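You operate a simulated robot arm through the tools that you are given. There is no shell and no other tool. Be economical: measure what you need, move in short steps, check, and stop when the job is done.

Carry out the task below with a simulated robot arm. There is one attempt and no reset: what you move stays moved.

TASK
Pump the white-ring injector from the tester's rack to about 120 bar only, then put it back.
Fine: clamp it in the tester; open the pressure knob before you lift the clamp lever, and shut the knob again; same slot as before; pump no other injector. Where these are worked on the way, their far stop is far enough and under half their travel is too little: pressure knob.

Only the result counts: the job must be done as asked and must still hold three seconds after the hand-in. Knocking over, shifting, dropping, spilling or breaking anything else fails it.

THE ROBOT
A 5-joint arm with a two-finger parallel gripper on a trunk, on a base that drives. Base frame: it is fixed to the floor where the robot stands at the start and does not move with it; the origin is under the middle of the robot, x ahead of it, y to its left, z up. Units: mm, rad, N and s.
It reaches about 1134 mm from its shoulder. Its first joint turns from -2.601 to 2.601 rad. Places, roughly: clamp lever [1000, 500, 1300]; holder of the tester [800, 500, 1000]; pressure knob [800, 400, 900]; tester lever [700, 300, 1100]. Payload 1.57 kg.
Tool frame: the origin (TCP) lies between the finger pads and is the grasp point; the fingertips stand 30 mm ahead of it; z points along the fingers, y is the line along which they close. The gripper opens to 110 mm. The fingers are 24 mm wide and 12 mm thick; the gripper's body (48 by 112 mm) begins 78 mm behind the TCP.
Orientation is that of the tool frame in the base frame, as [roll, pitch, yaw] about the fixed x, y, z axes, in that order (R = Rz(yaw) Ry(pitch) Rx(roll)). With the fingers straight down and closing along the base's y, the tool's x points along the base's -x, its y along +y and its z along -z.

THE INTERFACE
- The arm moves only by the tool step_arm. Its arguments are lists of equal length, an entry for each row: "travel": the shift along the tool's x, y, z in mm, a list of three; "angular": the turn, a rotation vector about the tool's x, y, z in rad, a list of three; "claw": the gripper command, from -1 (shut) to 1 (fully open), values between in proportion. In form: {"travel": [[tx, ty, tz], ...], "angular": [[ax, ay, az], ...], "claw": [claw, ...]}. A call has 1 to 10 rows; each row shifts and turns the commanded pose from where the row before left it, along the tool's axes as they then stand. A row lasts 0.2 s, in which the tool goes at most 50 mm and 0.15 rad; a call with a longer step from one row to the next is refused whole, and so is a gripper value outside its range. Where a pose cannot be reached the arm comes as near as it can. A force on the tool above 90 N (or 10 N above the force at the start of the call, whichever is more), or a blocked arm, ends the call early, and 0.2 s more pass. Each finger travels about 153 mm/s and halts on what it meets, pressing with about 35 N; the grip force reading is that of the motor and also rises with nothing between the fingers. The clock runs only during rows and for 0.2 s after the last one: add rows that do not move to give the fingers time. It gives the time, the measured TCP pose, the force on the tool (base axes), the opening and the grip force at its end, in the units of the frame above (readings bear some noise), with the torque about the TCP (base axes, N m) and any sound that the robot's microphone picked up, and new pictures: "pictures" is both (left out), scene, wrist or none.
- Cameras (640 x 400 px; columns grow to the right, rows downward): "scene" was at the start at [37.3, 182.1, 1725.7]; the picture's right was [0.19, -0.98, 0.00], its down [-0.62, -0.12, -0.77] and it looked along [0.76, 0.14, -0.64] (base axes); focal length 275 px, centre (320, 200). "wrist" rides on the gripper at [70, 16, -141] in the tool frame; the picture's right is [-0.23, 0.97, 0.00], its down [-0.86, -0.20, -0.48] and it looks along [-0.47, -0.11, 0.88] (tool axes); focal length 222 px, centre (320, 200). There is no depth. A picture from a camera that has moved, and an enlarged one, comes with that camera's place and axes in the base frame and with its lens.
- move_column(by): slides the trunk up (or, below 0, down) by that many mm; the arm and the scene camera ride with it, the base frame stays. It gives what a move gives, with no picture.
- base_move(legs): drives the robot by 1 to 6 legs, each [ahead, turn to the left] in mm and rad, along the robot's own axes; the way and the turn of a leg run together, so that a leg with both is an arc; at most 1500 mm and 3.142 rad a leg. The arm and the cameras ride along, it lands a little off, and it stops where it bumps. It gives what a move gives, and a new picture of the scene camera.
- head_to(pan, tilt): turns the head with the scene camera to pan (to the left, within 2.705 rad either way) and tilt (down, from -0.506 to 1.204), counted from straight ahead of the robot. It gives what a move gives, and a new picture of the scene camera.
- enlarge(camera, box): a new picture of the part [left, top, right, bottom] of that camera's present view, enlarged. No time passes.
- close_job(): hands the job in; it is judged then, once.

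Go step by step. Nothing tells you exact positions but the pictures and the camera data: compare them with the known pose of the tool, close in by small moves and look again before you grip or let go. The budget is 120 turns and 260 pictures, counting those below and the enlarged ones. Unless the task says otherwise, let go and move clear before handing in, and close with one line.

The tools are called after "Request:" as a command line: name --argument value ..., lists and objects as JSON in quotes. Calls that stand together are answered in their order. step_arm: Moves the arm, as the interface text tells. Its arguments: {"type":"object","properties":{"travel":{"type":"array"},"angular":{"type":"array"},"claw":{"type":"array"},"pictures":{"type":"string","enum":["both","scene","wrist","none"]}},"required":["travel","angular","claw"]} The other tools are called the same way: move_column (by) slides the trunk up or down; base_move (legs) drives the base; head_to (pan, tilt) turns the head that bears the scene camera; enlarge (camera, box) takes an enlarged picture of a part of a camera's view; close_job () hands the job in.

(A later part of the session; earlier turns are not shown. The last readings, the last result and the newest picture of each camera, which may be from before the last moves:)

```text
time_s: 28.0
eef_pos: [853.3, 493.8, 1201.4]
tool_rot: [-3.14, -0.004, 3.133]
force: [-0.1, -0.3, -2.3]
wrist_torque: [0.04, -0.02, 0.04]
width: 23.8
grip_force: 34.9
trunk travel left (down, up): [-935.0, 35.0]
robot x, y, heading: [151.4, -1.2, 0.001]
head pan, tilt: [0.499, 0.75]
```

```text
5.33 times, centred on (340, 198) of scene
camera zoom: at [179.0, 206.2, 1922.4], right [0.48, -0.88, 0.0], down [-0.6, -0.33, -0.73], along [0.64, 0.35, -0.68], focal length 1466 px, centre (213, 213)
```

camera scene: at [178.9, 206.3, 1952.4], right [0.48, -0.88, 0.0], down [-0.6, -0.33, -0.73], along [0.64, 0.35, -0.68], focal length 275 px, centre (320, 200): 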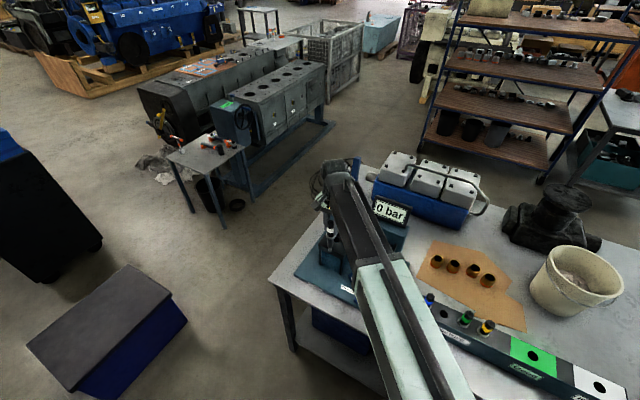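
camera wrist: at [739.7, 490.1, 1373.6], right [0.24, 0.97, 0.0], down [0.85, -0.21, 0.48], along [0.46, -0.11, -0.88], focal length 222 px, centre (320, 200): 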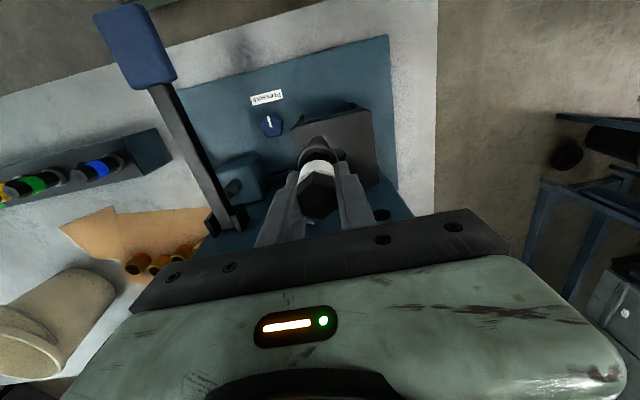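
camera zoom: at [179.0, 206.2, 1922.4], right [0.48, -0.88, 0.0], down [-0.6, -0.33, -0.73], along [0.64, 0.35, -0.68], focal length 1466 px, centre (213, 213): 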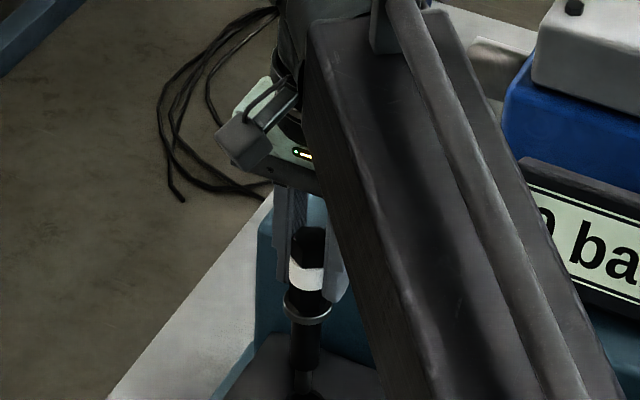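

The tip is close to centred. I'll shift 3 mm right, lower 30 mm and recheck before entry.

Request:
step_arm --travel '[[-1, -3, 0], [0, 0, 0]]' --angular '[[0, 0, 0], [0, 0, 0]]' --claw '[-1, -1]' --pictures "none"

Request:
move_column --by -25

Request:
enlarge --camera "wrist" --box '[240, 80, 400, 180]'

Request:
enlarge --camera "scene" --box '[280, 160, 400, 235]'

```text
time_s: 28.6
eef_pos: [854.5, 490.7, 1200.9]
tool_rot: [-3.141, -0.004, 3.132]
force: [0.2, 0.1, -2.8]
wrist_torque: [0.0, -0.02, -0.02]
width: 23.9
grip_force: 34.9
trunk travel left (down, up): [-935.0, 35.0]
robot x, y, heading: [151.0, -1.5, -0.0]
head pan, tilt: [0.499, 0.75]
```

```text
time_s: 29.3
eef_pos: [854.3, 490.0, 1176.3]
tool_rot: [3.141, -0.005, 3.133]
force: [0.1, 0.1, -2.3]
wrist_torque: [0.0, -0.03, 0.01]
width: 23.9
grip_force: 34.8
trunk travel left (down, up): [-910.0, 60.0]
robot x, y, heading: [149.3, -2.4, -0.005]
head pan, tilt: [0.499, 0.75]
```

```text
4.00 times, centred on (320, 130) of wrist
camera zoom: at [784.9, 507.9, 1318.8], right [0.24, 0.97, 0.0], down [0.85, -0.21, 0.48], along [0.46, -0.11, -0.88], focal length 888 px, centre (320, 480)
```

zoom: 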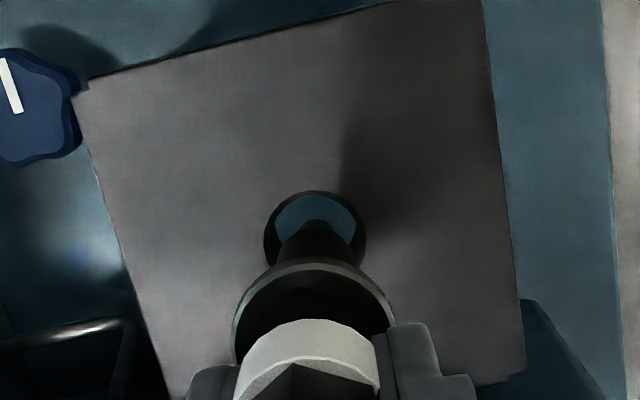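

```text
5.33 times, centred on (340, 198) of scene
camera zoom: at [179.0, 206.2, 1897.4], right [0.48, -0.88, 0.0], down [-0.6, -0.33, -0.73], along [0.64, 0.35, -0.68], focal length 1466 px, centre (213, 213)
```

zoom: 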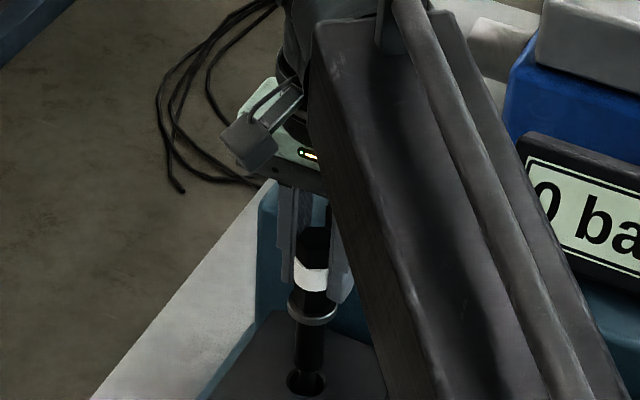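

The tip is inside the hole outline with the axis within about 3 mm. Lowering 20 mm and checking forces.

Request:
move_column --by -20

Request:
enlarge --camera "wrist" --box '[240, 80, 400, 180]'

Request:
enlarge --camera "scene" --box '[280, 160, 400, 235]'

```text
time_s: 30.0
eef_pos: [855.6, 491.7, 1156.6]
tool_rot: [-3.141, -0.002, 3.132]
force: [-0.3, 0.2, -4.0]
wrist_torque: [0.0, -0.02, 0.0]
width: 23.7
grip_force: 34.6
trunk travel left (down, up): [-890.0, 80.0]
robot x, y, heading: [151.6, 1.1, 0.004]
head pan, tilt: [0.499, 0.75]
```

```text
4.00 times, centred on (320, 130) of wrist
camera zoom: at [784.9, 507.9, 1298.8], right [0.24, 0.97, 0.0], down [0.85, -0.21, 0.48], along [0.46, -0.11, -0.88], focal length 888 px, centre (320, 480)
```

zoom: 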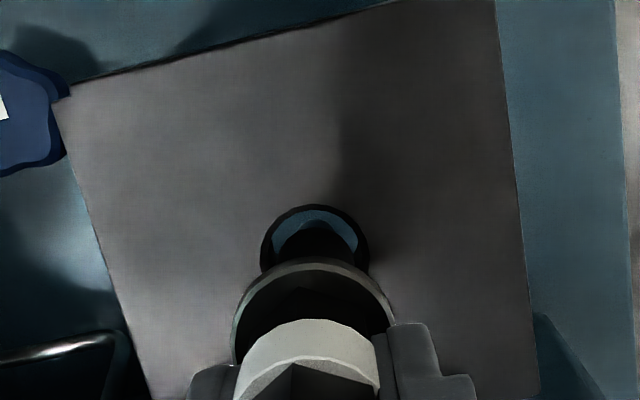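

```text
5.33 times, centred on (340, 198) of scene
camera zoom: at [179.0, 206.2, 1877.4], right [0.48, -0.88, 0.0], down [-0.6, -0.33, -0.73], along [0.64, 0.35, -0.68], focal length 1466 px, centre (213, 213)
```

zoom: 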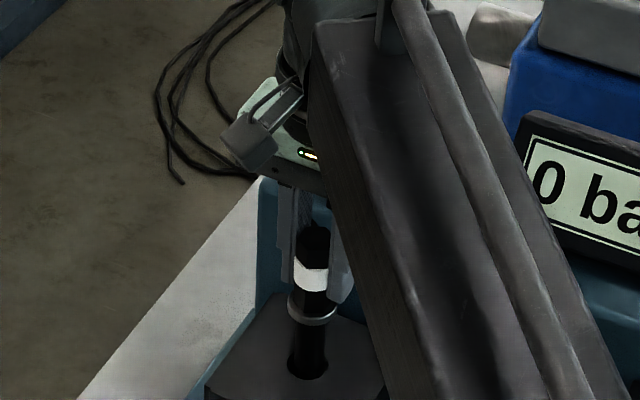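

The barrel is entering the hole with low force. Continuing down.

Request:
move_column --by -20

Request:
enlarge --camera "scene" --box '[280, 160, 400, 235]'

```text
time_s: 30.6
eef_pos: [854.6, 490.8, 1135.7]
tool_rot: [-3.141, -0.004, 3.133]
force: [0.2, 0.3, -4.0]
wrist_torque: [0.02, 0.01, -0.02]
width: 23.6
grip_force: 35.0
trunk travel left (down, up): [-870.0, 100.0]
robot x, y, heading: [151.5, -1.6, -0.003]
head pan, tilt: [0.499, 0.75]
```

```text
5.33 times, centred on (340, 198) of scene
camera zoom: at [179.0, 206.2, 1857.4], right [0.48, -0.88, 0.0], down [-0.6, -0.33, -0.73], along [0.64, 0.35, -0.68], focal length 1466 px, centre (213, 213)
```

zoom: 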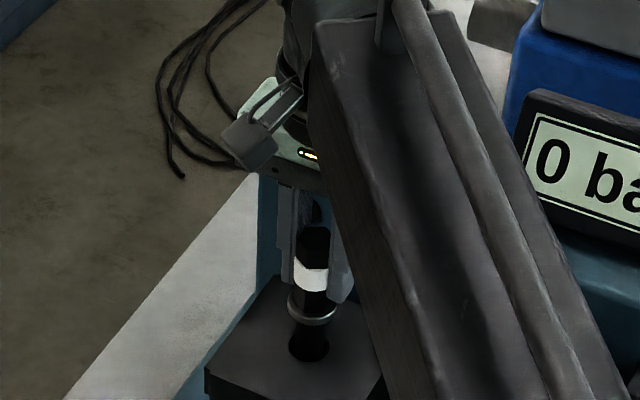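

Flange about 30 mm above seat. Continuing.

Request:
move_column --by -20

Request:
enlarge --camera "scene" --box '[280, 160, 400, 235]'

Request:
enlarge --camera "wrist" --box '[240, 80, 400, 180]'

```text
time_s: 31.3
eef_pos: [855.0, 490.7, 1117.1]
tool_rot: [-3.139, -0.004, 3.133]
force: [-0.1, 0.6, -2.3]
wrist_torque: [0.0, -0.05, 0.01]
width: 23.8
grip_force: 35.2
trunk travel left (down, up): [-850.0, 120.0]
robot x, y, heading: [150.2, -4.1, -0.005]
head pan, tilt: [0.499, 0.75]
```

```text
5.33 times, centred on (340, 198) of scene
camera zoom: at [179.0, 206.2, 1837.4], right [0.48, -0.88, 0.0], down [-0.6, -0.33, -0.73], along [0.64, 0.35, -0.68], focal length 1466 px, centre (213, 213)
```

zoom: 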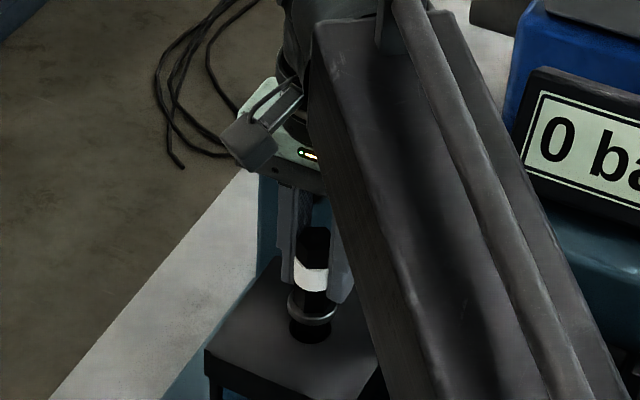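

```text
4.00 times, centred on (320, 130) of wrist
camera zoom: at [784.9, 507.8, 1258.8], right [0.24, 0.97, 0.0], down [0.85, -0.21, 0.48], along [0.46, -0.11, -0.88], focal length 888 px, centre (320, 480)
```

zoom: 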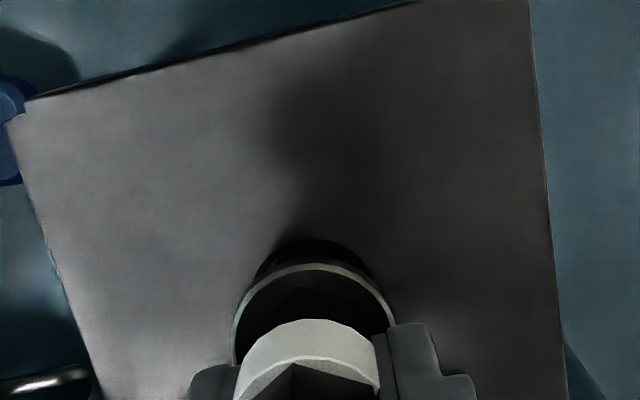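

Looks centred. Two smaller steps down until the flange seats.

Request:
move_column --by -10

Request:
enlarge --camera "scene" --box '[280, 160, 400, 235]'

```text
time_s: 31.9
eef_pos: [853.5, 490.5, 1107.0]
tool_rot: [3.142, -0.004, 3.134]
force: [-1.2, -0.3, -3.1]
wrist_torque: [0.04, -0.06, 0.0]
width: 23.5
grip_force: 35.3
trunk travel left (down, up): [-840.0, 130.0]
robot x, y, heading: [155.2, -5.1, -0.003]
head pan, tilt: [0.499, 0.75]
```

```text
5.33 times, centred on (340, 198) of scene
camera zoom: at [179.0, 206.2, 1827.4], right [0.48, -0.88, 0.0], down [-0.6, -0.33, -0.73], along [0.64, 0.35, -0.68], focal length 1466 px, centre (213, 213)
```

zoom: 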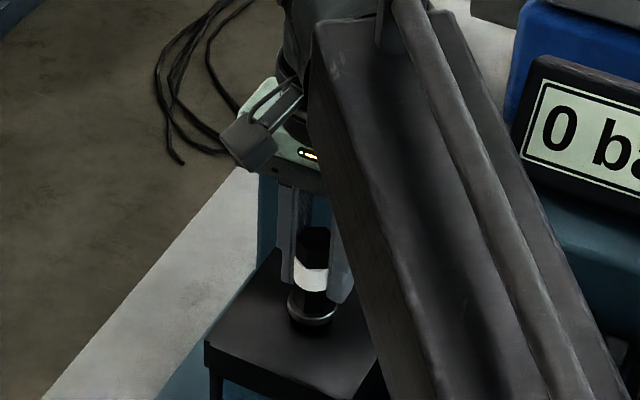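

About 10 mm gap remains. Lowering 7 mm.

Request:
move_column --by -7

Request:
enlarge --camera "scene" --box '[310, 190, 370, 228]'

```text
time_s: 32.5
eef_pos: [854.5, 491.3, 1098.8]
tool_rot: [3.14, -0.004, 3.133]
force: [-0.9, 0.0, -3.0]
wrist_torque: [0.04, 0.02, 0.01]
width: 23.9
grip_force: 35.3
trunk travel left (down, up): [-833.0, 137.0]
robot x, y, heading: [151.9, -1.0, 0.003]
head pan, tilt: [0.499, 0.75]
```

```text
10.53 times, centred on (340, 209) of scene
camera zoom: at [179.0, 206.2, 1820.4], right [0.48, -0.88, 0.0], down [-0.6, -0.33, -0.73], along [0.64, 0.35, -0.68], focal length 2892 px, centre (110, 105)
```

zoom: 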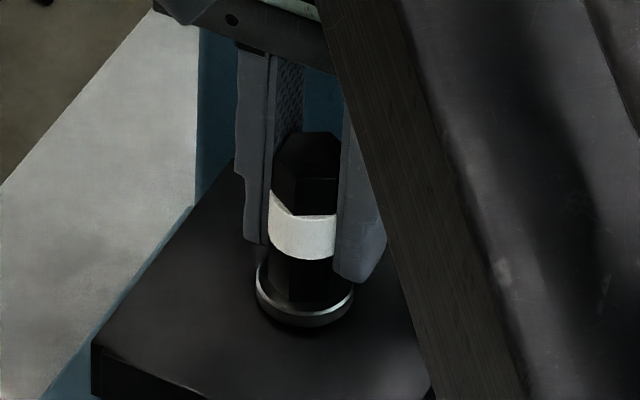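

Almost seated. Lowering 3 mm at a time and watching the force.

Request:
move_column --by -3

Request:
move_column --by -2

Request:
enlarge --camera "scene" --box '[310, 190, 370, 228]'

```text
time_s: 33.0
eef_pos: [853.8, 490.9, 1096.6]
tool_rot: [3.14, -0.004, 3.133]
force: [-1.0, -0.3, -0.6]
wrist_torque: [0.0, 0.0, 0.02]
width: 23.7
grip_force: 34.8
trunk travel left (down, up): [-830.0, 140.0]
robot x, y, heading: [150.2, -1.8, -0.001]
head pan, tilt: [0.499, 0.75]
```

```text
time_s: 33.5
eef_pos: [853.3, 490.4, 1096.4]
tool_rot: [3.14, 0.0, 3.134]
force: [9.3, 7.4, 28.1]
wrist_torque: [0.02, 0.1, -0.02]
width: 23.7
grip_force: 34.5
trunk travel left (down, up): [-828.0, 142.0]
robot x, y, heading: [152.8, -3.5, -0.005]
head pan, tilt: [0.499, 0.75]
```

```text
10.53 times, centred on (340, 209) of scene
camera zoom: at [177.0, 205.0, 1816.0], right [0.48, -0.88, 0.0], down [-0.6, -0.33, -0.73], along [0.64, 0.35, -0.68], focal length 2892 px, centre (110, 105)
```

zoom: 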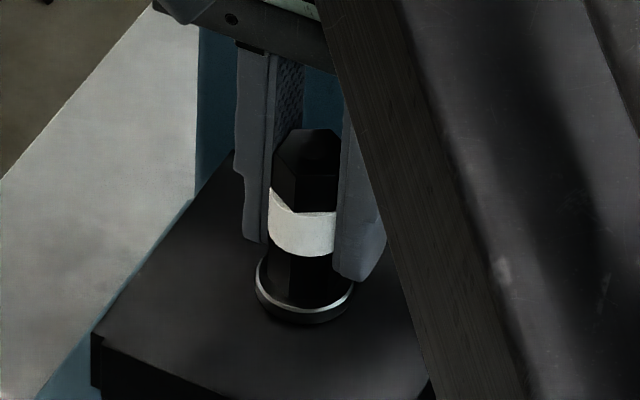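

It is seated at TCP [854, 491, 1096.6]. I'll relieve the pressure, release and rise.

Request:
move_column --by 2

Request:
step_arm --travel '[[0, 0, 0], [0, 0, 0], [0, 0, 0]]' --angular '[[0, 0, 0], [0, 0, 0], [0, 0, 0]]' --claw '[-0.3, 0.1, 0.1]' --pictures "none"

Request:
move_column --by 140

Request:
step_arm --travel '[[0, 0, 0]]' --angular '[[0, 0, 0]]' --claw '[0.1]'

```text
time_s: 34.0
eef_pos: [853.7, 490.4, 1095.2]
tool_rot: [-3.14, -0.005, 3.134]
force: [-0.7, -0.1, -3.5]
wrist_torque: [0.01, -0.04, 0.01]
width: 23.6
grip_force: 34.6
trunk travel left (down, up): [-830.0, 140.0]
robot x, y, heading: [153.4, -4.1, -0.001]
head pan, tilt: [0.499, 0.75]
```

```text
time_s: 34.8
eef_pos: [853.5, 491.3, 1096.3]
tool_rot: [-3.142, -0.005, 3.133]
force: [0.1, 0.8, 0.7]
wrist_torque: [0.0, 0.02, -0.01]
width: 60.4
grip_force: 0.1
trunk travel left (down, up): [-830.0, 140.0]
robot x, y, heading: [150.0, -4.0, 0.002]
head pan, tilt: [0.499, 0.75]
```

```text
time_s: 36.5
eef_pos: [854.9, 490.4, 1235.5]
tool_rot: [-3.141, -0.005, 3.133]
force: [0.2, 0.3, 0.4]
wrist_torque: [0.01, 0.01, -0.01]
width: 60.6
grip_force: 0.1
trunk travel left (down, up): [-970.0, 0.0]
robot x, y, heading: [149.6, -3.9, 0.005]
head pan, tilt: [0.499, 0.75]
```

```text
time_s: 36.9
eef_pos: [855.0, 491.2, 1236.9]
tool_rot: [-3.142, -0.004, 3.134]
force: [-0.4, -0.2, -0.3]
wrist_torque: [-0.03, -0.04, 0.0]
width: 60.4
grip_force: 0.0
trunk travel left (down, up): [-970.0, 0.0]
robot x, y, heading: [154.9, -3.7, -0.002]
head pan, tilt: [0.499, 0.75]
camera scene: at [178.8, 206.2, 1957.4], right [0.48, -0.88, 0.0], down [-0.6, -0.33, -0.73], along [0.64, 0.35, -0.68], focal length 275 px, centre (320, 200)
camera wrist: at [784.8, 507.8, 1378.9], right [0.24, 0.97, 0.0], down [0.85, -0.21, 0.48], along [0.46, -0.11, -0.88], focal length 222 px, centre (320, 200)
```

scene: 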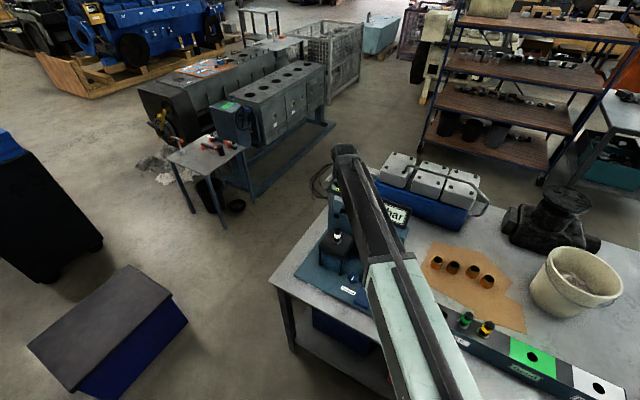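
wrist: 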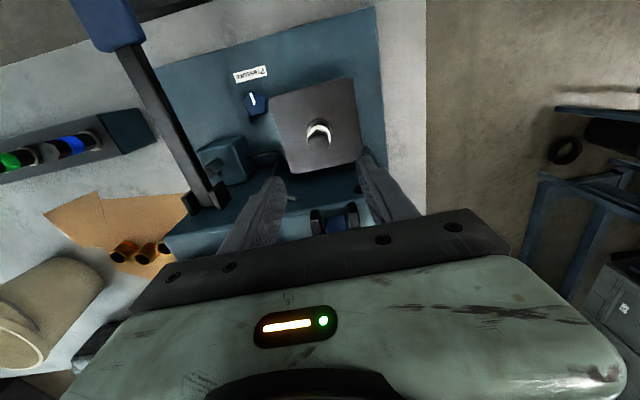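

The injector stands in the holder. Now the clamp lever: I'll swing the arm away to view it from the scene camera.

Request:
step_arm --travel '[[30, -40, 0], [20, -45, 0], [0, -50, 0], [0, -50, 0], [0, -50, 0], [0, -50, 0], [0, -50, 0], [0, -50, 0], [0, -50, 0], [0, 0, 0]]' --angular '[[0, 0, 0], [0, 0, 0], [0, 0, 0], [0, 0, 0], [0, 0, 0], [0, 0, 0], [0, 0, 0], [0, 0, 0], [0, 0, 0], [0, 0, 0]]' --claw '[-1, -1, -1, -1, -1, -1, -1, -1, -1, -1]' --pictures "none"

Request:
enlarge --camera "scene" --box '[270, 120, 430, 320]'

Request:
enlarge --camera "scene" --box '[290, 120, 390, 220]'

```text
time_s: 39.1
eef_pos: [800.4, 55.1, 1237.1]
tool_rot: [3.141, -0.003, 3.132]
force: [-0.6, 0.8, -0.1]
wrist_torque: [0.01, -0.01, 0.01]
width: 0.0
grip_force: 21.4
trunk travel left (down, up): [-970.0, 0.0]
robot x, y, heading: [152.9, -0.7, -0.003]
head pan, tilt: [0.499, 0.75]
```

```text
2.00 times, centred on (350, 220) of scene
camera zoom: at [178.8, 206.3, 1957.5], right [0.48, -0.88, 0.0], down [-0.6, -0.33, -0.73], along [0.64, 0.35, -0.68], focal length 550 px, centre (260, 160)
```

zoom: 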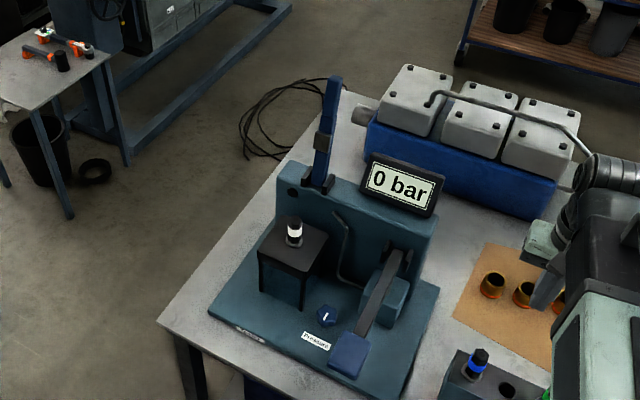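

```text
4.00 times, centred on (340, 170) of scene
camera zoom: at [178.8, 206.3, 1957.5], right [0.48, -0.88, 0.0], down [-0.6, -0.33, -0.73], along [0.64, 0.35, -0.68], focal length 1099 px, centre (240, 320)
```

zoom: 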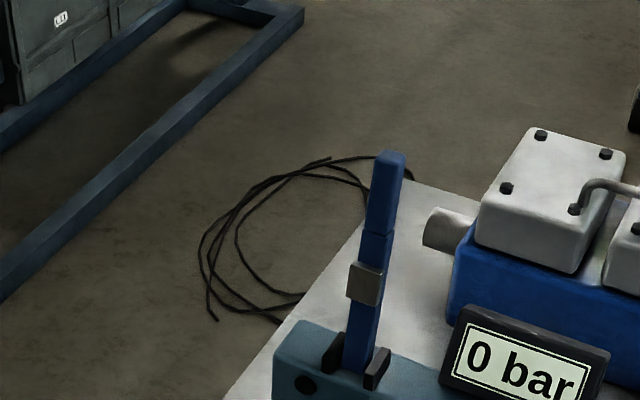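

The clamp lever pivots at about [963, 491, 1131] and stands about 260 mm tall, with its presser block right over the injector when folded toward me. To grip it squarely I want the robot directly in front of it, at y≈491. I'll drive there with a back-up, turn, ahead, turn.

Request:
base_move --legs '[[-350, 0], [0, 1.0], [585, 0], [0, -1.0]]'

```text
time_s: 49.4
eef_pos: [764.0, 551.4, 1237.4]
tool_rot: [-3.141, -0.004, 3.136]
force: [0.7, 0.4, 0.0]
wrist_torque: [0.03, -0.02, 0.01]
width: 0.0
grip_force: 20.9
trunk travel left (down, up): [-970.0, 0.0]
robot x, y, heading: [113.7, 512.0, 0.013]
head pan, tilt: [0.499, 0.75]
camera scene: at [139.5, 717.7, 1957.7], right [0.49, -0.87, 0.0], down [-0.59, -0.33, -0.73], along [0.64, 0.36, -0.68], focal length 275 px, centre (320, 200)
```

scene: 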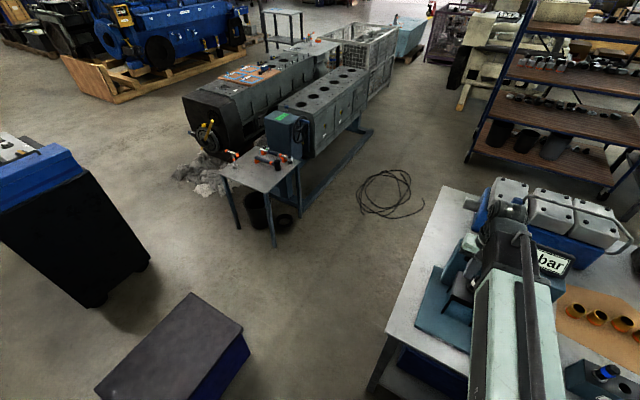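

The robot now stands at y≈512, nearly square to the lever. I'll retract, align y, and pitch the tool up to horizontal in front of the lever with the fingers open.

Request:
head_to --pan -0.2 --tilt 0.6

Request:
step_arm --travel '[[35, -30, 0], [35, -30, 0], [-28, 0, -2], [-28, 0, -2], [-28, 0, -2], [-28, 0, -2], [-28, 0, -2], [-28, 0, -2]]' --angular '[[0, 0, 0], [0, 0, 0], [0, -0.143, 0], [0, -0.143, 0], [0, -0.143, 0], [0, -0.143, 0], [0, -0.143, 0], [0, -0.143, 0]]' --claw '[0.1, 0.1, 0.1, 0.1, 0.1, 0.1, 0.1, 0.1]'

```text
time_s: 50.4
eef_pos: [762.8, 551.3, 1236.4]
tool_rot: [3.142, -0.003, 3.135]
force: [0.0, -0.4, 0.4]
wrist_torque: [0.0, 0.02, -0.03]
width: 0.0
grip_force: 21.3
trunk travel left (down, up): [-970.0, 0.0]
robot x, y, heading: [113.7, 511.0, 0.013]
head pan, tilt: [-0.201, 0.6]
camera scene: at [153.7, 662.6, 1970.3], right [-0.18, -0.98, 0.0], down [-0.56, 0.1, -0.82], along [0.81, -0.15, -0.57], focal length 275 px, centre (320, 200)
```

scene: 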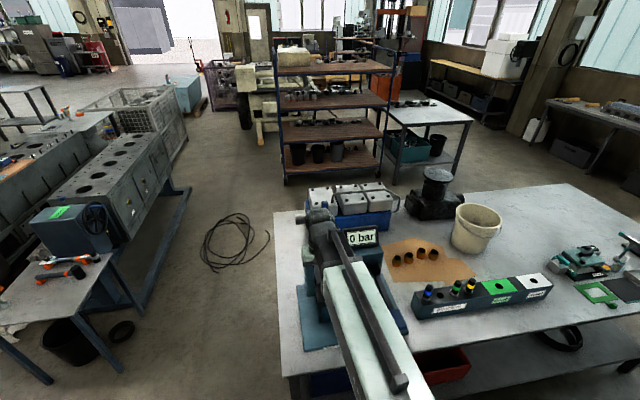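

```text
time_s: 52.2
eef_pos: [868.8, 488.6, 1318.8]
tool_rot: [-3.141, 0.854, 3.137]
force: [0.4, 0.8, -0.4]
wrist_torque: [-0.01, 0.02, -0.01]
width: 60.6
grip_force: 0.1
out of reach, approached as far as the arm can: row 4, 5, 6, 7, 8
trunk travel left (down, up): [-970.0, 0.0]
robot x, y, heading: [115.8, 512.2, 0.017]
head pan, tilt: [-0.201, 0.6]
camera scene: at [153.7, 662.2, 1970.4], right [-0.19, -0.98, 0.0], down [-0.56, 0.1, -0.83], along [0.81, -0.15, -0.56], focal length 275 px, centre (320, 200)
camera wrist: at [716.5, 506.5, 1359.4], right [0.15, 0.97, 0.17], down [0.2, -0.2, 0.96], along [0.97, -0.11, -0.22], focal length 222 px, centre (320, 200)
```

scene: 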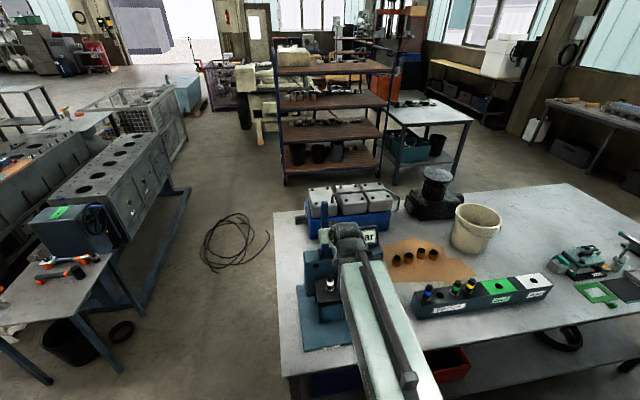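
wrist: 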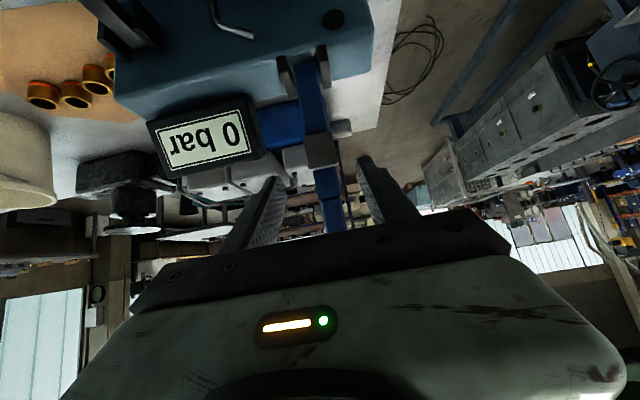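

The lever is centred between the fingers in the wrist view, and the hand pivots about 240 mm above the TCP. I'll back the base up 110 mm so the arm can follow the lever's arc, then lower the trunk 100 mm.

Request:
base_move --legs '[[-110, 0]]'

Request:
move_column --by -100

Request:
step_arm --travel '[[-34, 0, -2.4], [-34, 0, -2.4], [-34, 0, -2.4], [-22, 0, -1], [0, 0, 0]]' --angular '[[0, -0.143, 0], [0, -0.143, 0], [0, -0.143, 0], [0, -0.1, 0], [0, 0, 0]]' --claw '[0.1, 0.1, 0.1, 0.1, 0.1]'

```text
time_s: 53.4
eef_pos: [756.6, 487.8, 1319.3]
tool_rot: [-3.141, 0.854, 3.135]
force: [-0.6, -0.1, 0.1]
wrist_torque: [-0.04, -0.02, -0.01]
width: 60.4
grip_force: 0.0
trunk travel left (down, up): [-970.0, 0.0]
robot x, y, heading: [5.9, 506.7, 0.018]
head pan, tilt: [-0.201, 0.6]
camera scene: at [40.2, 660.6, 1970.4], right [-0.19, -0.98, 0.0], down [-0.55, 0.1, -0.83], along [0.81, -0.15, -0.56], focal length 275 px, centre (320, 200)
```

scene: 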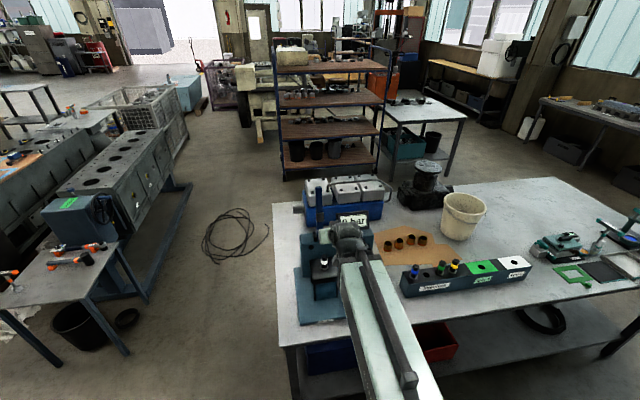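

```text
time_s: 54.8
eef_pos: [758.2, 486.6, 1218.3]
tool_rot: [-3.142, 0.854, 3.137]
force: [-0.2, 0.1, -0.3]
wrist_torque: [0.02, -0.04, 0.0]
width: 60.5
grip_force: 0.2
trunk travel left (down, up): [-870.0, 100.0]
robot x, y, heading: [4.2, 507.2, 0.017]
head pan, tilt: [-0.201, 0.6]
```

```text
time_s: 56.0
eef_pos: [812.1, 487.8, 1329.6]
tool_rot: [-3.139, 1.381, 3.137]
force: [0.3, -0.6, 0.2]
wrist_torque: [0.02, 0.03, 0.0]
width: 60.4
grip_force: 0.0
trunk travel left (down, up): [-870.0, 100.0]
robot x, y, heading: [3.7, 509.0, 0.015]
head pan, tilt: [-0.201, 0.6]
camera scene: at [42.7, 660.6, 1870.4], right [-0.19, -0.98, 0.0], down [-0.56, 0.1, -0.83], along [0.81, -0.15, -0.56], focal length 275 px, centre (320, 200)
camera wrist: at [660.0, 505.1, 1288.7], right [0.05, 0.97, 0.22], down [-0.31, -0.2, 0.93], along [0.95, -0.11, 0.29], focal length 222 px, centre (320, 200)
```

scene: 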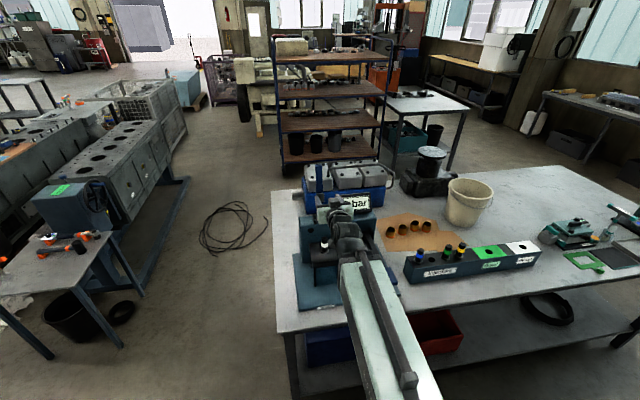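
wrist: 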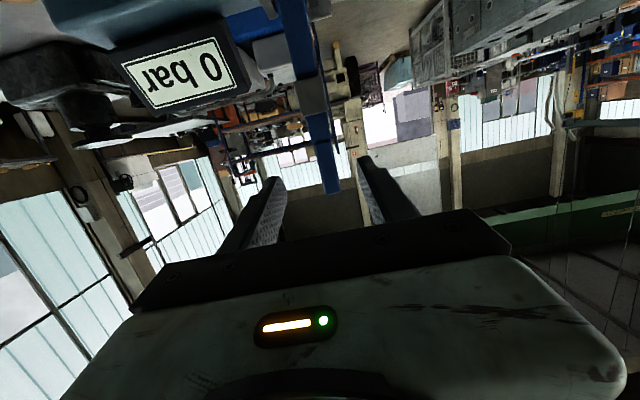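

The handle spans z≈1276–1380 at y≈488. Advancing with open fingers so they straddle it.

Request:
step_arm --travel '[[-8.5, 0, 44.2], [-8.5, 0, 44.2], [-4, 0, 20.6], [0, 0, 0]]' --angular '[[0, 0, 0], [0, 0, 0], [0, 0, 0], [0, 0, 0]]' --claw '[0.1, 0.1, 0.1, 0.1]'

Request:
enlarge --camera "scene" --box '[280, 150, 400, 250]'

```text
time_s: 57.0
eef_pos: [922.9, 487.7, 1329.2]
tool_rot: [-3.14, 1.381, 3.139]
force: [-0.4, -0.4, 0.3]
wrist_torque: [-0.02, 0.0, 0.04]
width: 60.6
grip_force: 0.0
trunk travel left (down, up): [-870.0, 100.0]
robot x, y, heading: [3.4, 509.3, 0.016]
head pan, tilt: [-0.201, 0.6]
camera scene: at [42.7, 660.6, 1870.4], right [-0.19, -0.98, 0.0], down [-0.56, 0.1, -0.83], along [0.81, -0.15, -0.56], focal length 275 px, centre (320, 200)
camera wrist: at [771.3, 504.7, 1288.6], right [0.05, 0.97, 0.22], down [-0.31, -0.2, 0.93], along [0.95, -0.11, 0.29], focal length 222 px, centre (320, 200)
```

scene: 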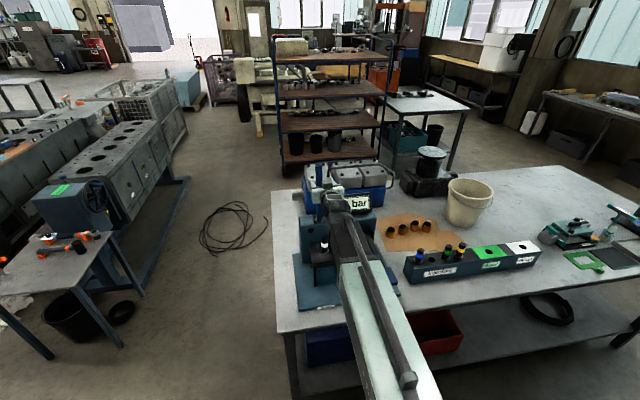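
wrist: 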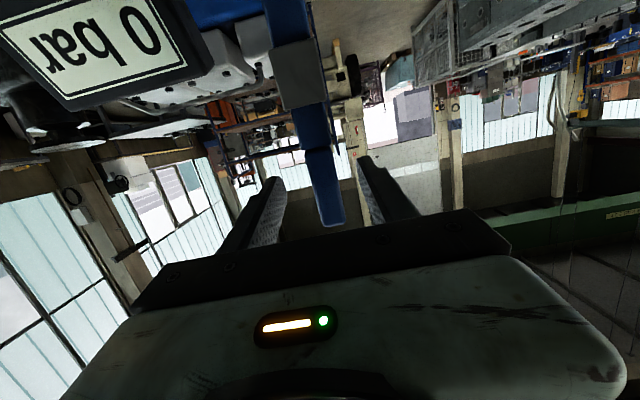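

```text
4.00 times, centred on (340, 200) of scene
camera zoom: at [42.7, 660.6, 1870.4], right [-0.19, -0.98, 0.0], down [-0.56, 0.1, -0.83], along [0.81, -0.15, -0.56], focal length 1099 px, centre (240, 200)
```

zoom: 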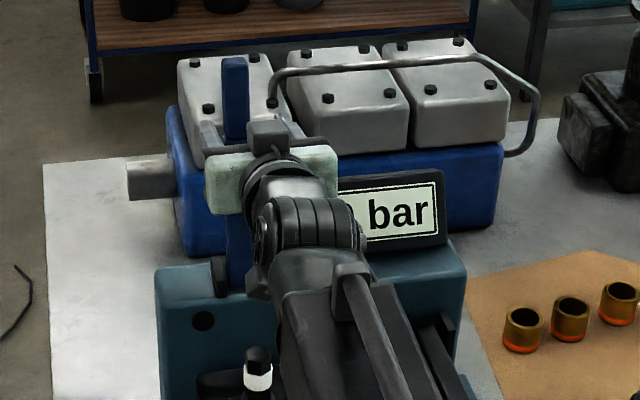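

The lever top is at about [990, 488, 1380] and the handle is well centred. Advancing about 52 mm and closing.

Request:
step_arm --travel '[[-5, 0, 26], [-5, 0, 25], [0, 0, 0]]' --angular '[[0, 0, 0], [0, 0, 0], [0, 0, 0]]' --claw '[0.1, 0.1, 0.1]'

```text
time_s: 57.8
eef_pos: [974.8, 487.4, 1331.0]
tool_rot: [-3.14, 1.381, 3.139]
force: [-0.2, 0.3, -0.5]
wrist_torque: [-0.03, 0.02, 0.0]
width: 60.3
grip_force: 0.0
trunk travel left (down, up): [-870.0, 100.0]
robot x, y, heading: [3.6, 504.5, 0.016]
head pan, tilt: [-0.201, 0.6]
camera scene: at [42.6, 660.6, 1870.4], right [-0.19, -0.98, 0.0], down [-0.56, 0.1, -0.83], along [0.81, -0.15, -0.56], focal length 275 px, centre (320, 200)
camera wrist: at [823.3, 504.4, 1288.7], right [0.05, 0.97, 0.22], down [-0.31, -0.2, 0.93], along [0.95, -0.11, 0.29], focal length 222 px, centre (320, 200)
```

scene: 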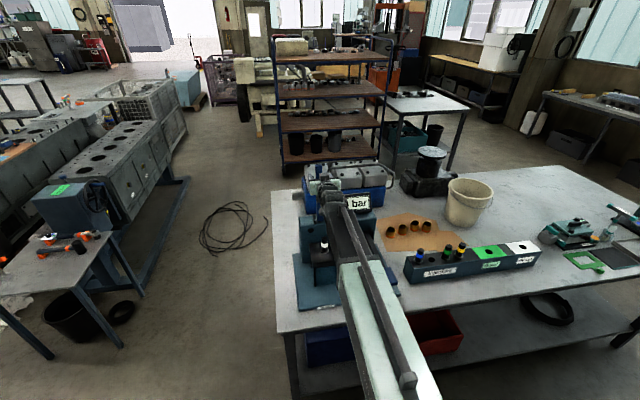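
wrist: 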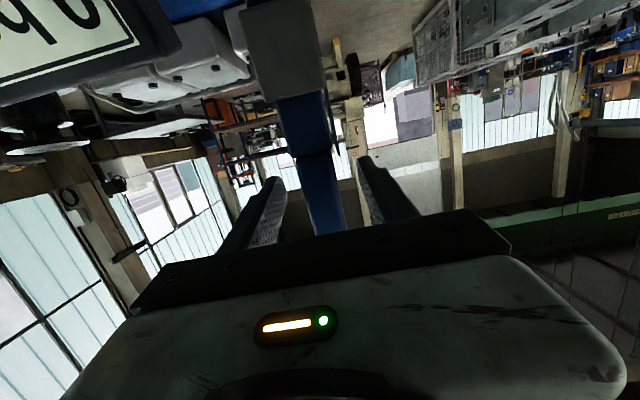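

Closing on the handle.

Request:
step_arm --travel '[[0, 0, 0], [0, 0, 0], [0, 0, 0]]' --angular '[[0, 0, 0], [0, 0, 0], [0, 0, 0]]' --claw '[-0.5, -1, -1]' --pictures "wrist"

```text
time_s: 58.6
eef_pos: [975.7, 489.6, 1330.5]
tool_rot: [3.14, 1.379, 3.136]
force: [0.5, 7.3, -0.3]
wrist_torque: [0.61, -0.05, -0.64]
width: 24.8
grip_force: 36.3
trunk travel left (down, up): [-870.0, 100.0]
robot x, y, heading: [3.4, 508.2, 0.015]
head pan, tilt: [-0.201, 0.6]
camera wrist: at [823.4, 505.9, 1288.6], right [0.05, 0.97, 0.22], down [-0.31, -0.2, 0.93], along [0.95, -0.11, 0.29], focal length 222 px, centre (320, 200)
```

wrist: 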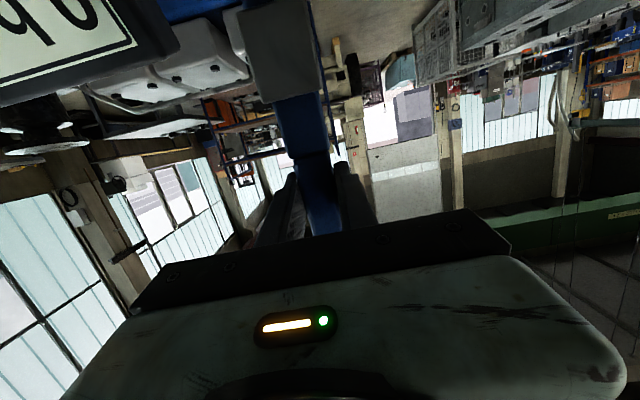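

The handle is gripped at 24.8 mm. I'll pull it along its arc, first about 0.55 rad.

Request:
step_arm --travel '[[6, 0, -27.4], [10.7, 0, -28], [15.4, 0, -25.6], [19.8, 0, -22.3], [0, 0, 0]]' --angular '[[0, 0.003, 0], [0, 0.023, 0], [0, 0.041, 0], [0, 0.059, 0], [0, 0, 0]]' --claw '[-1, -1, -1, -1, -1]'

```text
time_s: 59.8
eef_pos: [857.3, 490.1, 1303.9]
tool_rot: [-3.134, 1.264, -3.139]
force: [-5.2, 18.2, 29.9]
wrist_torque: [-0.47, -1.83, -1.01]
width: 25.3
grip_force: 36.7
trunk travel left (down, up): [-870.0, 100.0]
robot x, y, heading: [1.9, 509.5, 0.014]
head pan, tilt: [-0.201, 0.6]
camera scene: at [36.6, 664.3, 1870.3], right [-0.19, -0.98, 0.0], down [-0.55, 0.1, -0.83], along [0.81, -0.15, -0.56], focal length 275 px, centre (320, 200)
camera wrist: at [702.3, 507.7, 1282.0], right [0.07, 0.97, 0.21], down [-0.2, -0.2, 0.96], along [0.98, -0.11, 0.18], focal length 222 px, centre (320, 200)
```

scene: 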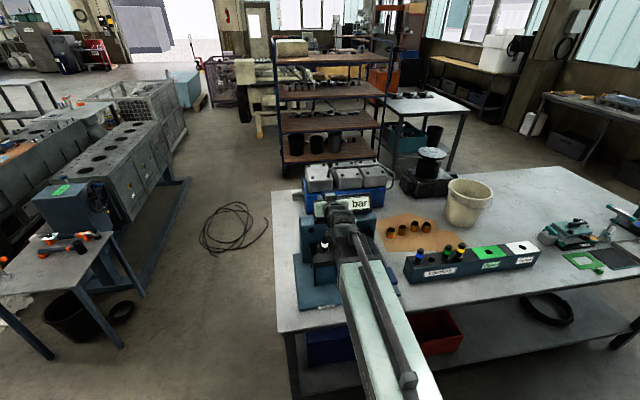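
wrist: 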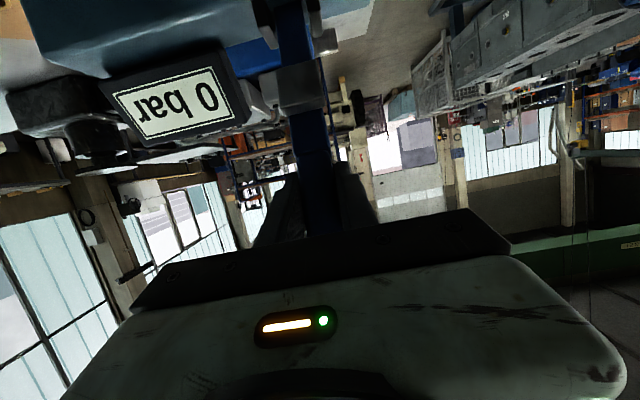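

The lever follows. Continuing along the arc with a slight +y relief.

Request:
step_arm --travel '[[23, 1, -18], [26.5, 1, -12.5], [28.5, 1, -6], [0, 0, 0]]' --angular '[[0, 0.078, 0], [0, 0.096, 0], [0, 0.117, 0], [0, 0, 0]]' --claw '[-1, -1, -1, -1]'

Request:
enlarge --camera "scene" --box '[270, 160, 410, 270]'

```text
time_s: 60.8
eef_pos: [799.5, 491.8, 1237.4]
tool_rot: [-3.141, 0.963, 3.139]
force: [10.4, 10.0, -0.4]
wrist_torque: [0.34, -1.11, -0.02]
width: 24.5
grip_force: 36.5
trunk travel left (down, up): [-870.0, 100.0]
robot x, y, heading: [3.0, 510.5, 0.018]
head pan, tilt: [-0.201, 0.6]
camera scene: at [44.7, 662.3, 1869.9], right [-0.19, -0.98, 0.0], down [-0.56, 0.1, -0.82], along [0.81, -0.15, -0.57], focal length 275 px, centre (320, 200)
camera wrist: at [643.5, 508.6, 1262.1], right [0.13, 0.97, 0.19], down [0.09, -0.2, 0.98], along [0.99, -0.11, -0.12], focal length 222 px, centre (320, 200)
```

scene: 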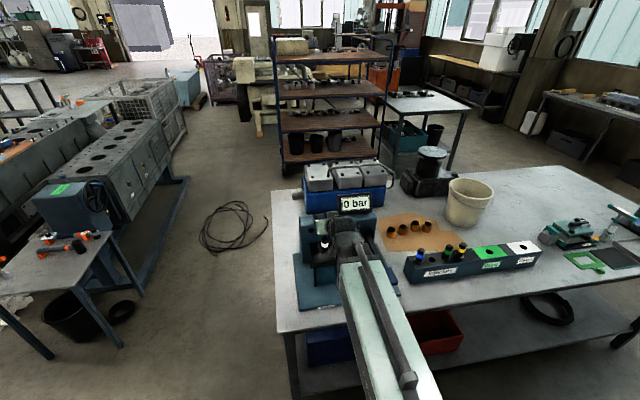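
wrist: 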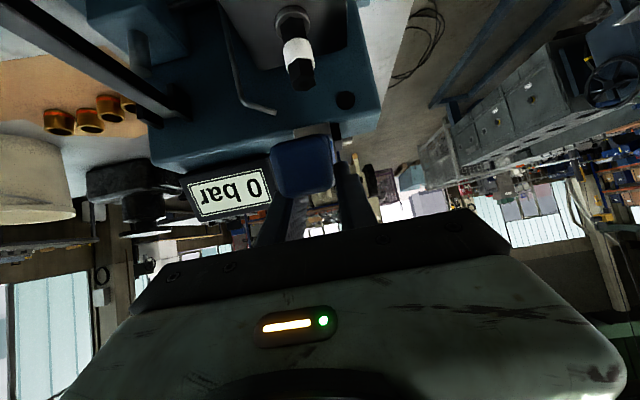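

```text
3.64 times, centred on (340, 215) of scene
camera zoom: at [44.7, 662.3, 1869.9], right [-0.19, -0.98, 0.0], down [-0.56, 0.1, -0.82], along [0.81, -0.15, -0.57], focal length 999 px, centre (247, 146)
```

zoom: 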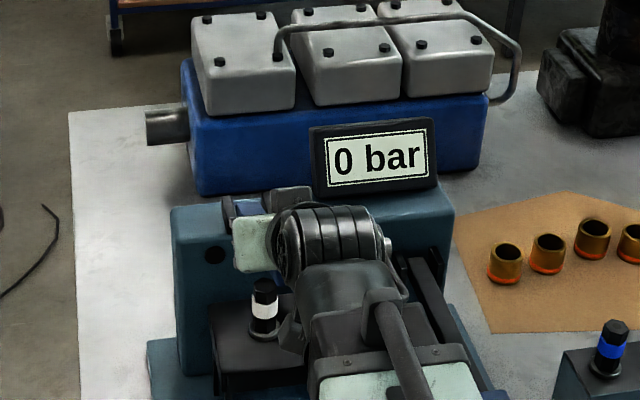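

It is about 1 rad down and tracking well. Continuing.

Request:
step_arm --travel '[[23.7, 0, 2.3], [22.8, 0, 7.6], [16.9, 0, 10.7], [11.3, 0, 11.1], [0, 0, 0]]' --angular '[[0, 0.109, 0], [0, 0.131, 0], [0, 0.129, 0], [0, 0.128, 0], [0, 0, 0]]' --claw '[-1, -1, -1, -1, -1]'

Request:
enlarge --camera "scene" --box '[270, 160, 410, 270]'

```text
time_s: 61.6
eef_pos: [775.6, 490.8, 1185.8]
tool_rot: [-3.141, 0.619, 3.139]
force: [-7.5, 0.2, 57.2]
wrist_torque: [0.0, -0.2, 0.11]
width: 0.0
grip_force: 21.5
trunk travel left (down, up): [-870.0, 100.0]
robot x, y, heading: [2.1, 508.0, 0.017]
head pan, tilt: [-0.201, 0.6]
stopped in row 4: the force on the tool passed its limit at 119 N (the readings are from after the stop); the commanded pose is now the measured one
camera scene: at [33.3, 660.7, 1871.5], right [-0.19, -0.98, 0.0], down [-0.55, 0.1, -0.83], along [0.81, -0.15, -0.56], focal length 275 px, centre (320, 200)
camera wrist: at [636.2, 507.3, 1260.6], right [0.19, 0.97, 0.13], down [0.42, -0.2, 0.89], along [0.89, -0.11, -0.45], focal length 222 px, centre (320, 200)
```

scene: 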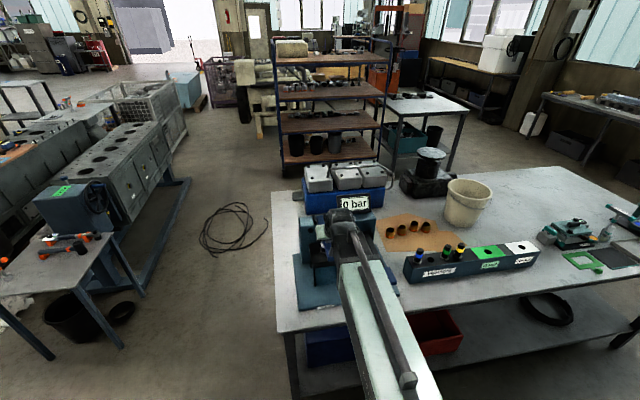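
wrist: 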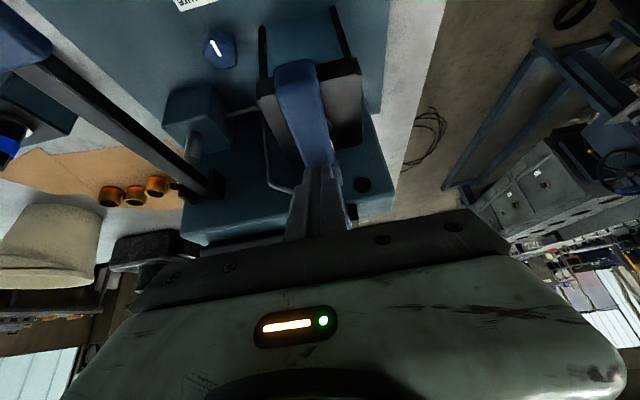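

```text
3.64 times, centred on (340, 215) of scene
camera zoom: at [33.3, 660.7, 1871.5], right [-0.19, -0.98, 0.0], down [-0.55, 0.1, -0.83], along [0.81, -0.15, -0.56], focal length 999 px, centre (247, 146)
```

zoom: 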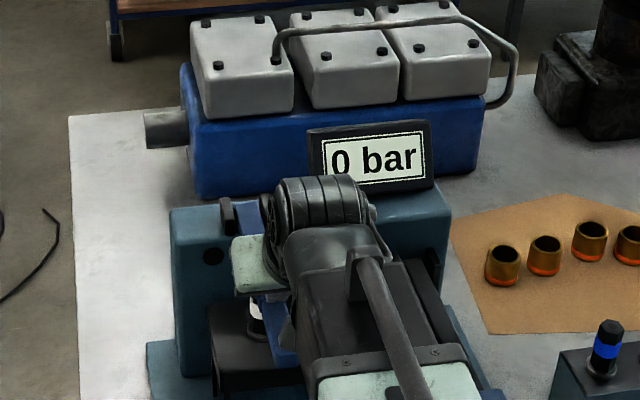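

The fingers slipped off at the end and the lever looks about horizontal. I'll raise and swing aside to check it.

Request:
move_column --by 60

Request:
step_arm --travel '[[0, 50, 0], [0, 50, 0], [0, 50, 0], [0, 50, 0], [0, 0, 0]]' --angular '[[0, 0, 0], [0, 0, 0], [0, 0, 0], [0, 0, 0], [0, 0, 0]]' --claw '[-1, -1, -1, -1, -1]' --pictures "none"

Request:
enlarge --camera "scene" --box '[260, 180, 420, 320]'

Request:
enlarge --camera "wrist" --box '[0, 0, 640, 400]'

```text
time_s: 62.6
eef_pos: [779.6, 489.8, 1239.7]
tool_rot: [-3.141, 0.607, 3.137]
force: [0.7, 0.5, -0.7]
wrist_torque: [-0.01, -0.01, -0.01]
width: 0.2
grip_force: 21.3
trunk travel left (down, up): [-930.0, 40.0]
robot x, y, heading: [8.2, 506.8, 0.013]
head pan, tilt: [-0.201, 0.6]
```

```text
time_s: 63.9
eef_pos: [781.2, 690.5, 1239.4]
tool_rot: [-3.139, 0.606, 3.136]
force: [0.1, 0.7, 0.3]
wrist_torque: [0.0, 0.0, -0.02]
width: 0.0
grip_force: 21.3
trunk travel left (down, up): [-930.0, 40.0]
robot x, y, heading: [8.1, 507.4, 0.013]
head pan, tilt: [-0.201, 0.6]
```

```text
2.86 times, centred on (340, 250) of scene
camera zoom: at [42.7, 660.5, 1930.4], right [-0.19, -0.98, 0.0], down [-0.56, 0.1, -0.83], along [0.81, -0.15, -0.56], focal length 785 px, centre (263, 57)
```

zoom: 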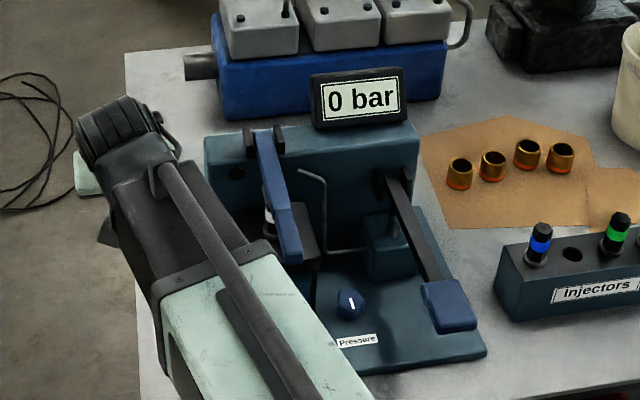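

```text
1.00 times, centred on (320, 200) of wrist (not enlarged: the box is as wide or as high as the picture)
camera zoom: at [643.2, 707.2, 1316.3], right [0.19, 0.97, 0.13], down [0.43, -0.2, 0.88], along [0.88, -0.11, -0.46], focal length 222 px, centre (320, 200)
```

zoom: 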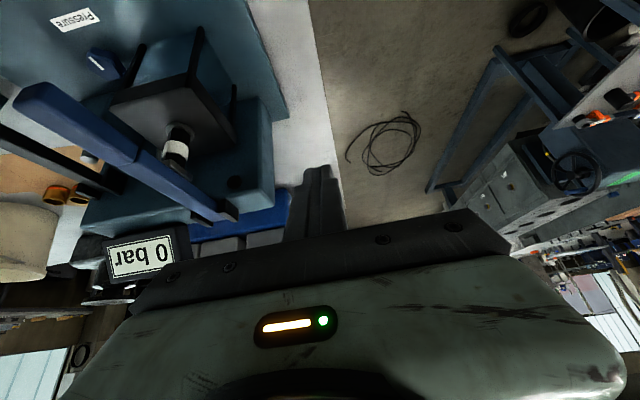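

Zooming on the lever and injector from this side view.

Request:
enlarge --camera "wrist" --box '[0, 60, 280, 235]'

Request:
enlarge --camera "scene" --box '[300, 220, 360, 280]'

```text
2.29 times, centred on (140, 148) of wrist
camera zoom: at [643.2, 707.2, 1316.3], right [0.19, 0.97, 0.13], down [0.43, -0.2, 0.88], along [0.88, -0.11, -0.46], focal length 508 px, centre (731, 320)
```

zoom: 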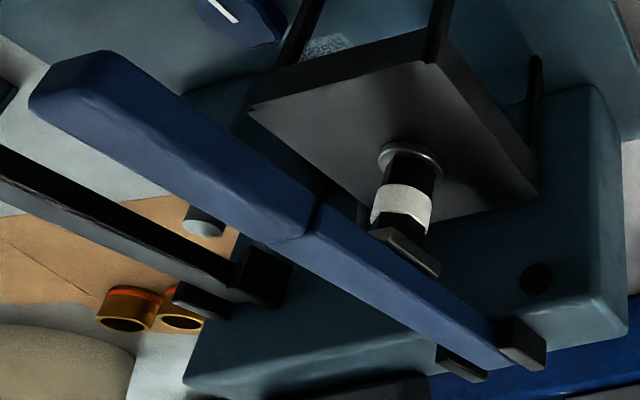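

```text
6.67 times, centred on (330, 250) of scene
camera zoom: at [42.7, 660.5, 1930.4], right [-0.19, -0.98, 0.0], down [-0.56, 0.1, -0.83], along [0.81, -0.15, -0.56], focal length 1832 px, centre (253, -133)
```

zoom: 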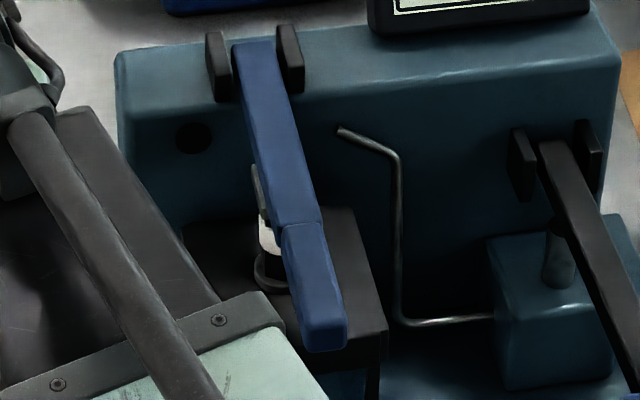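

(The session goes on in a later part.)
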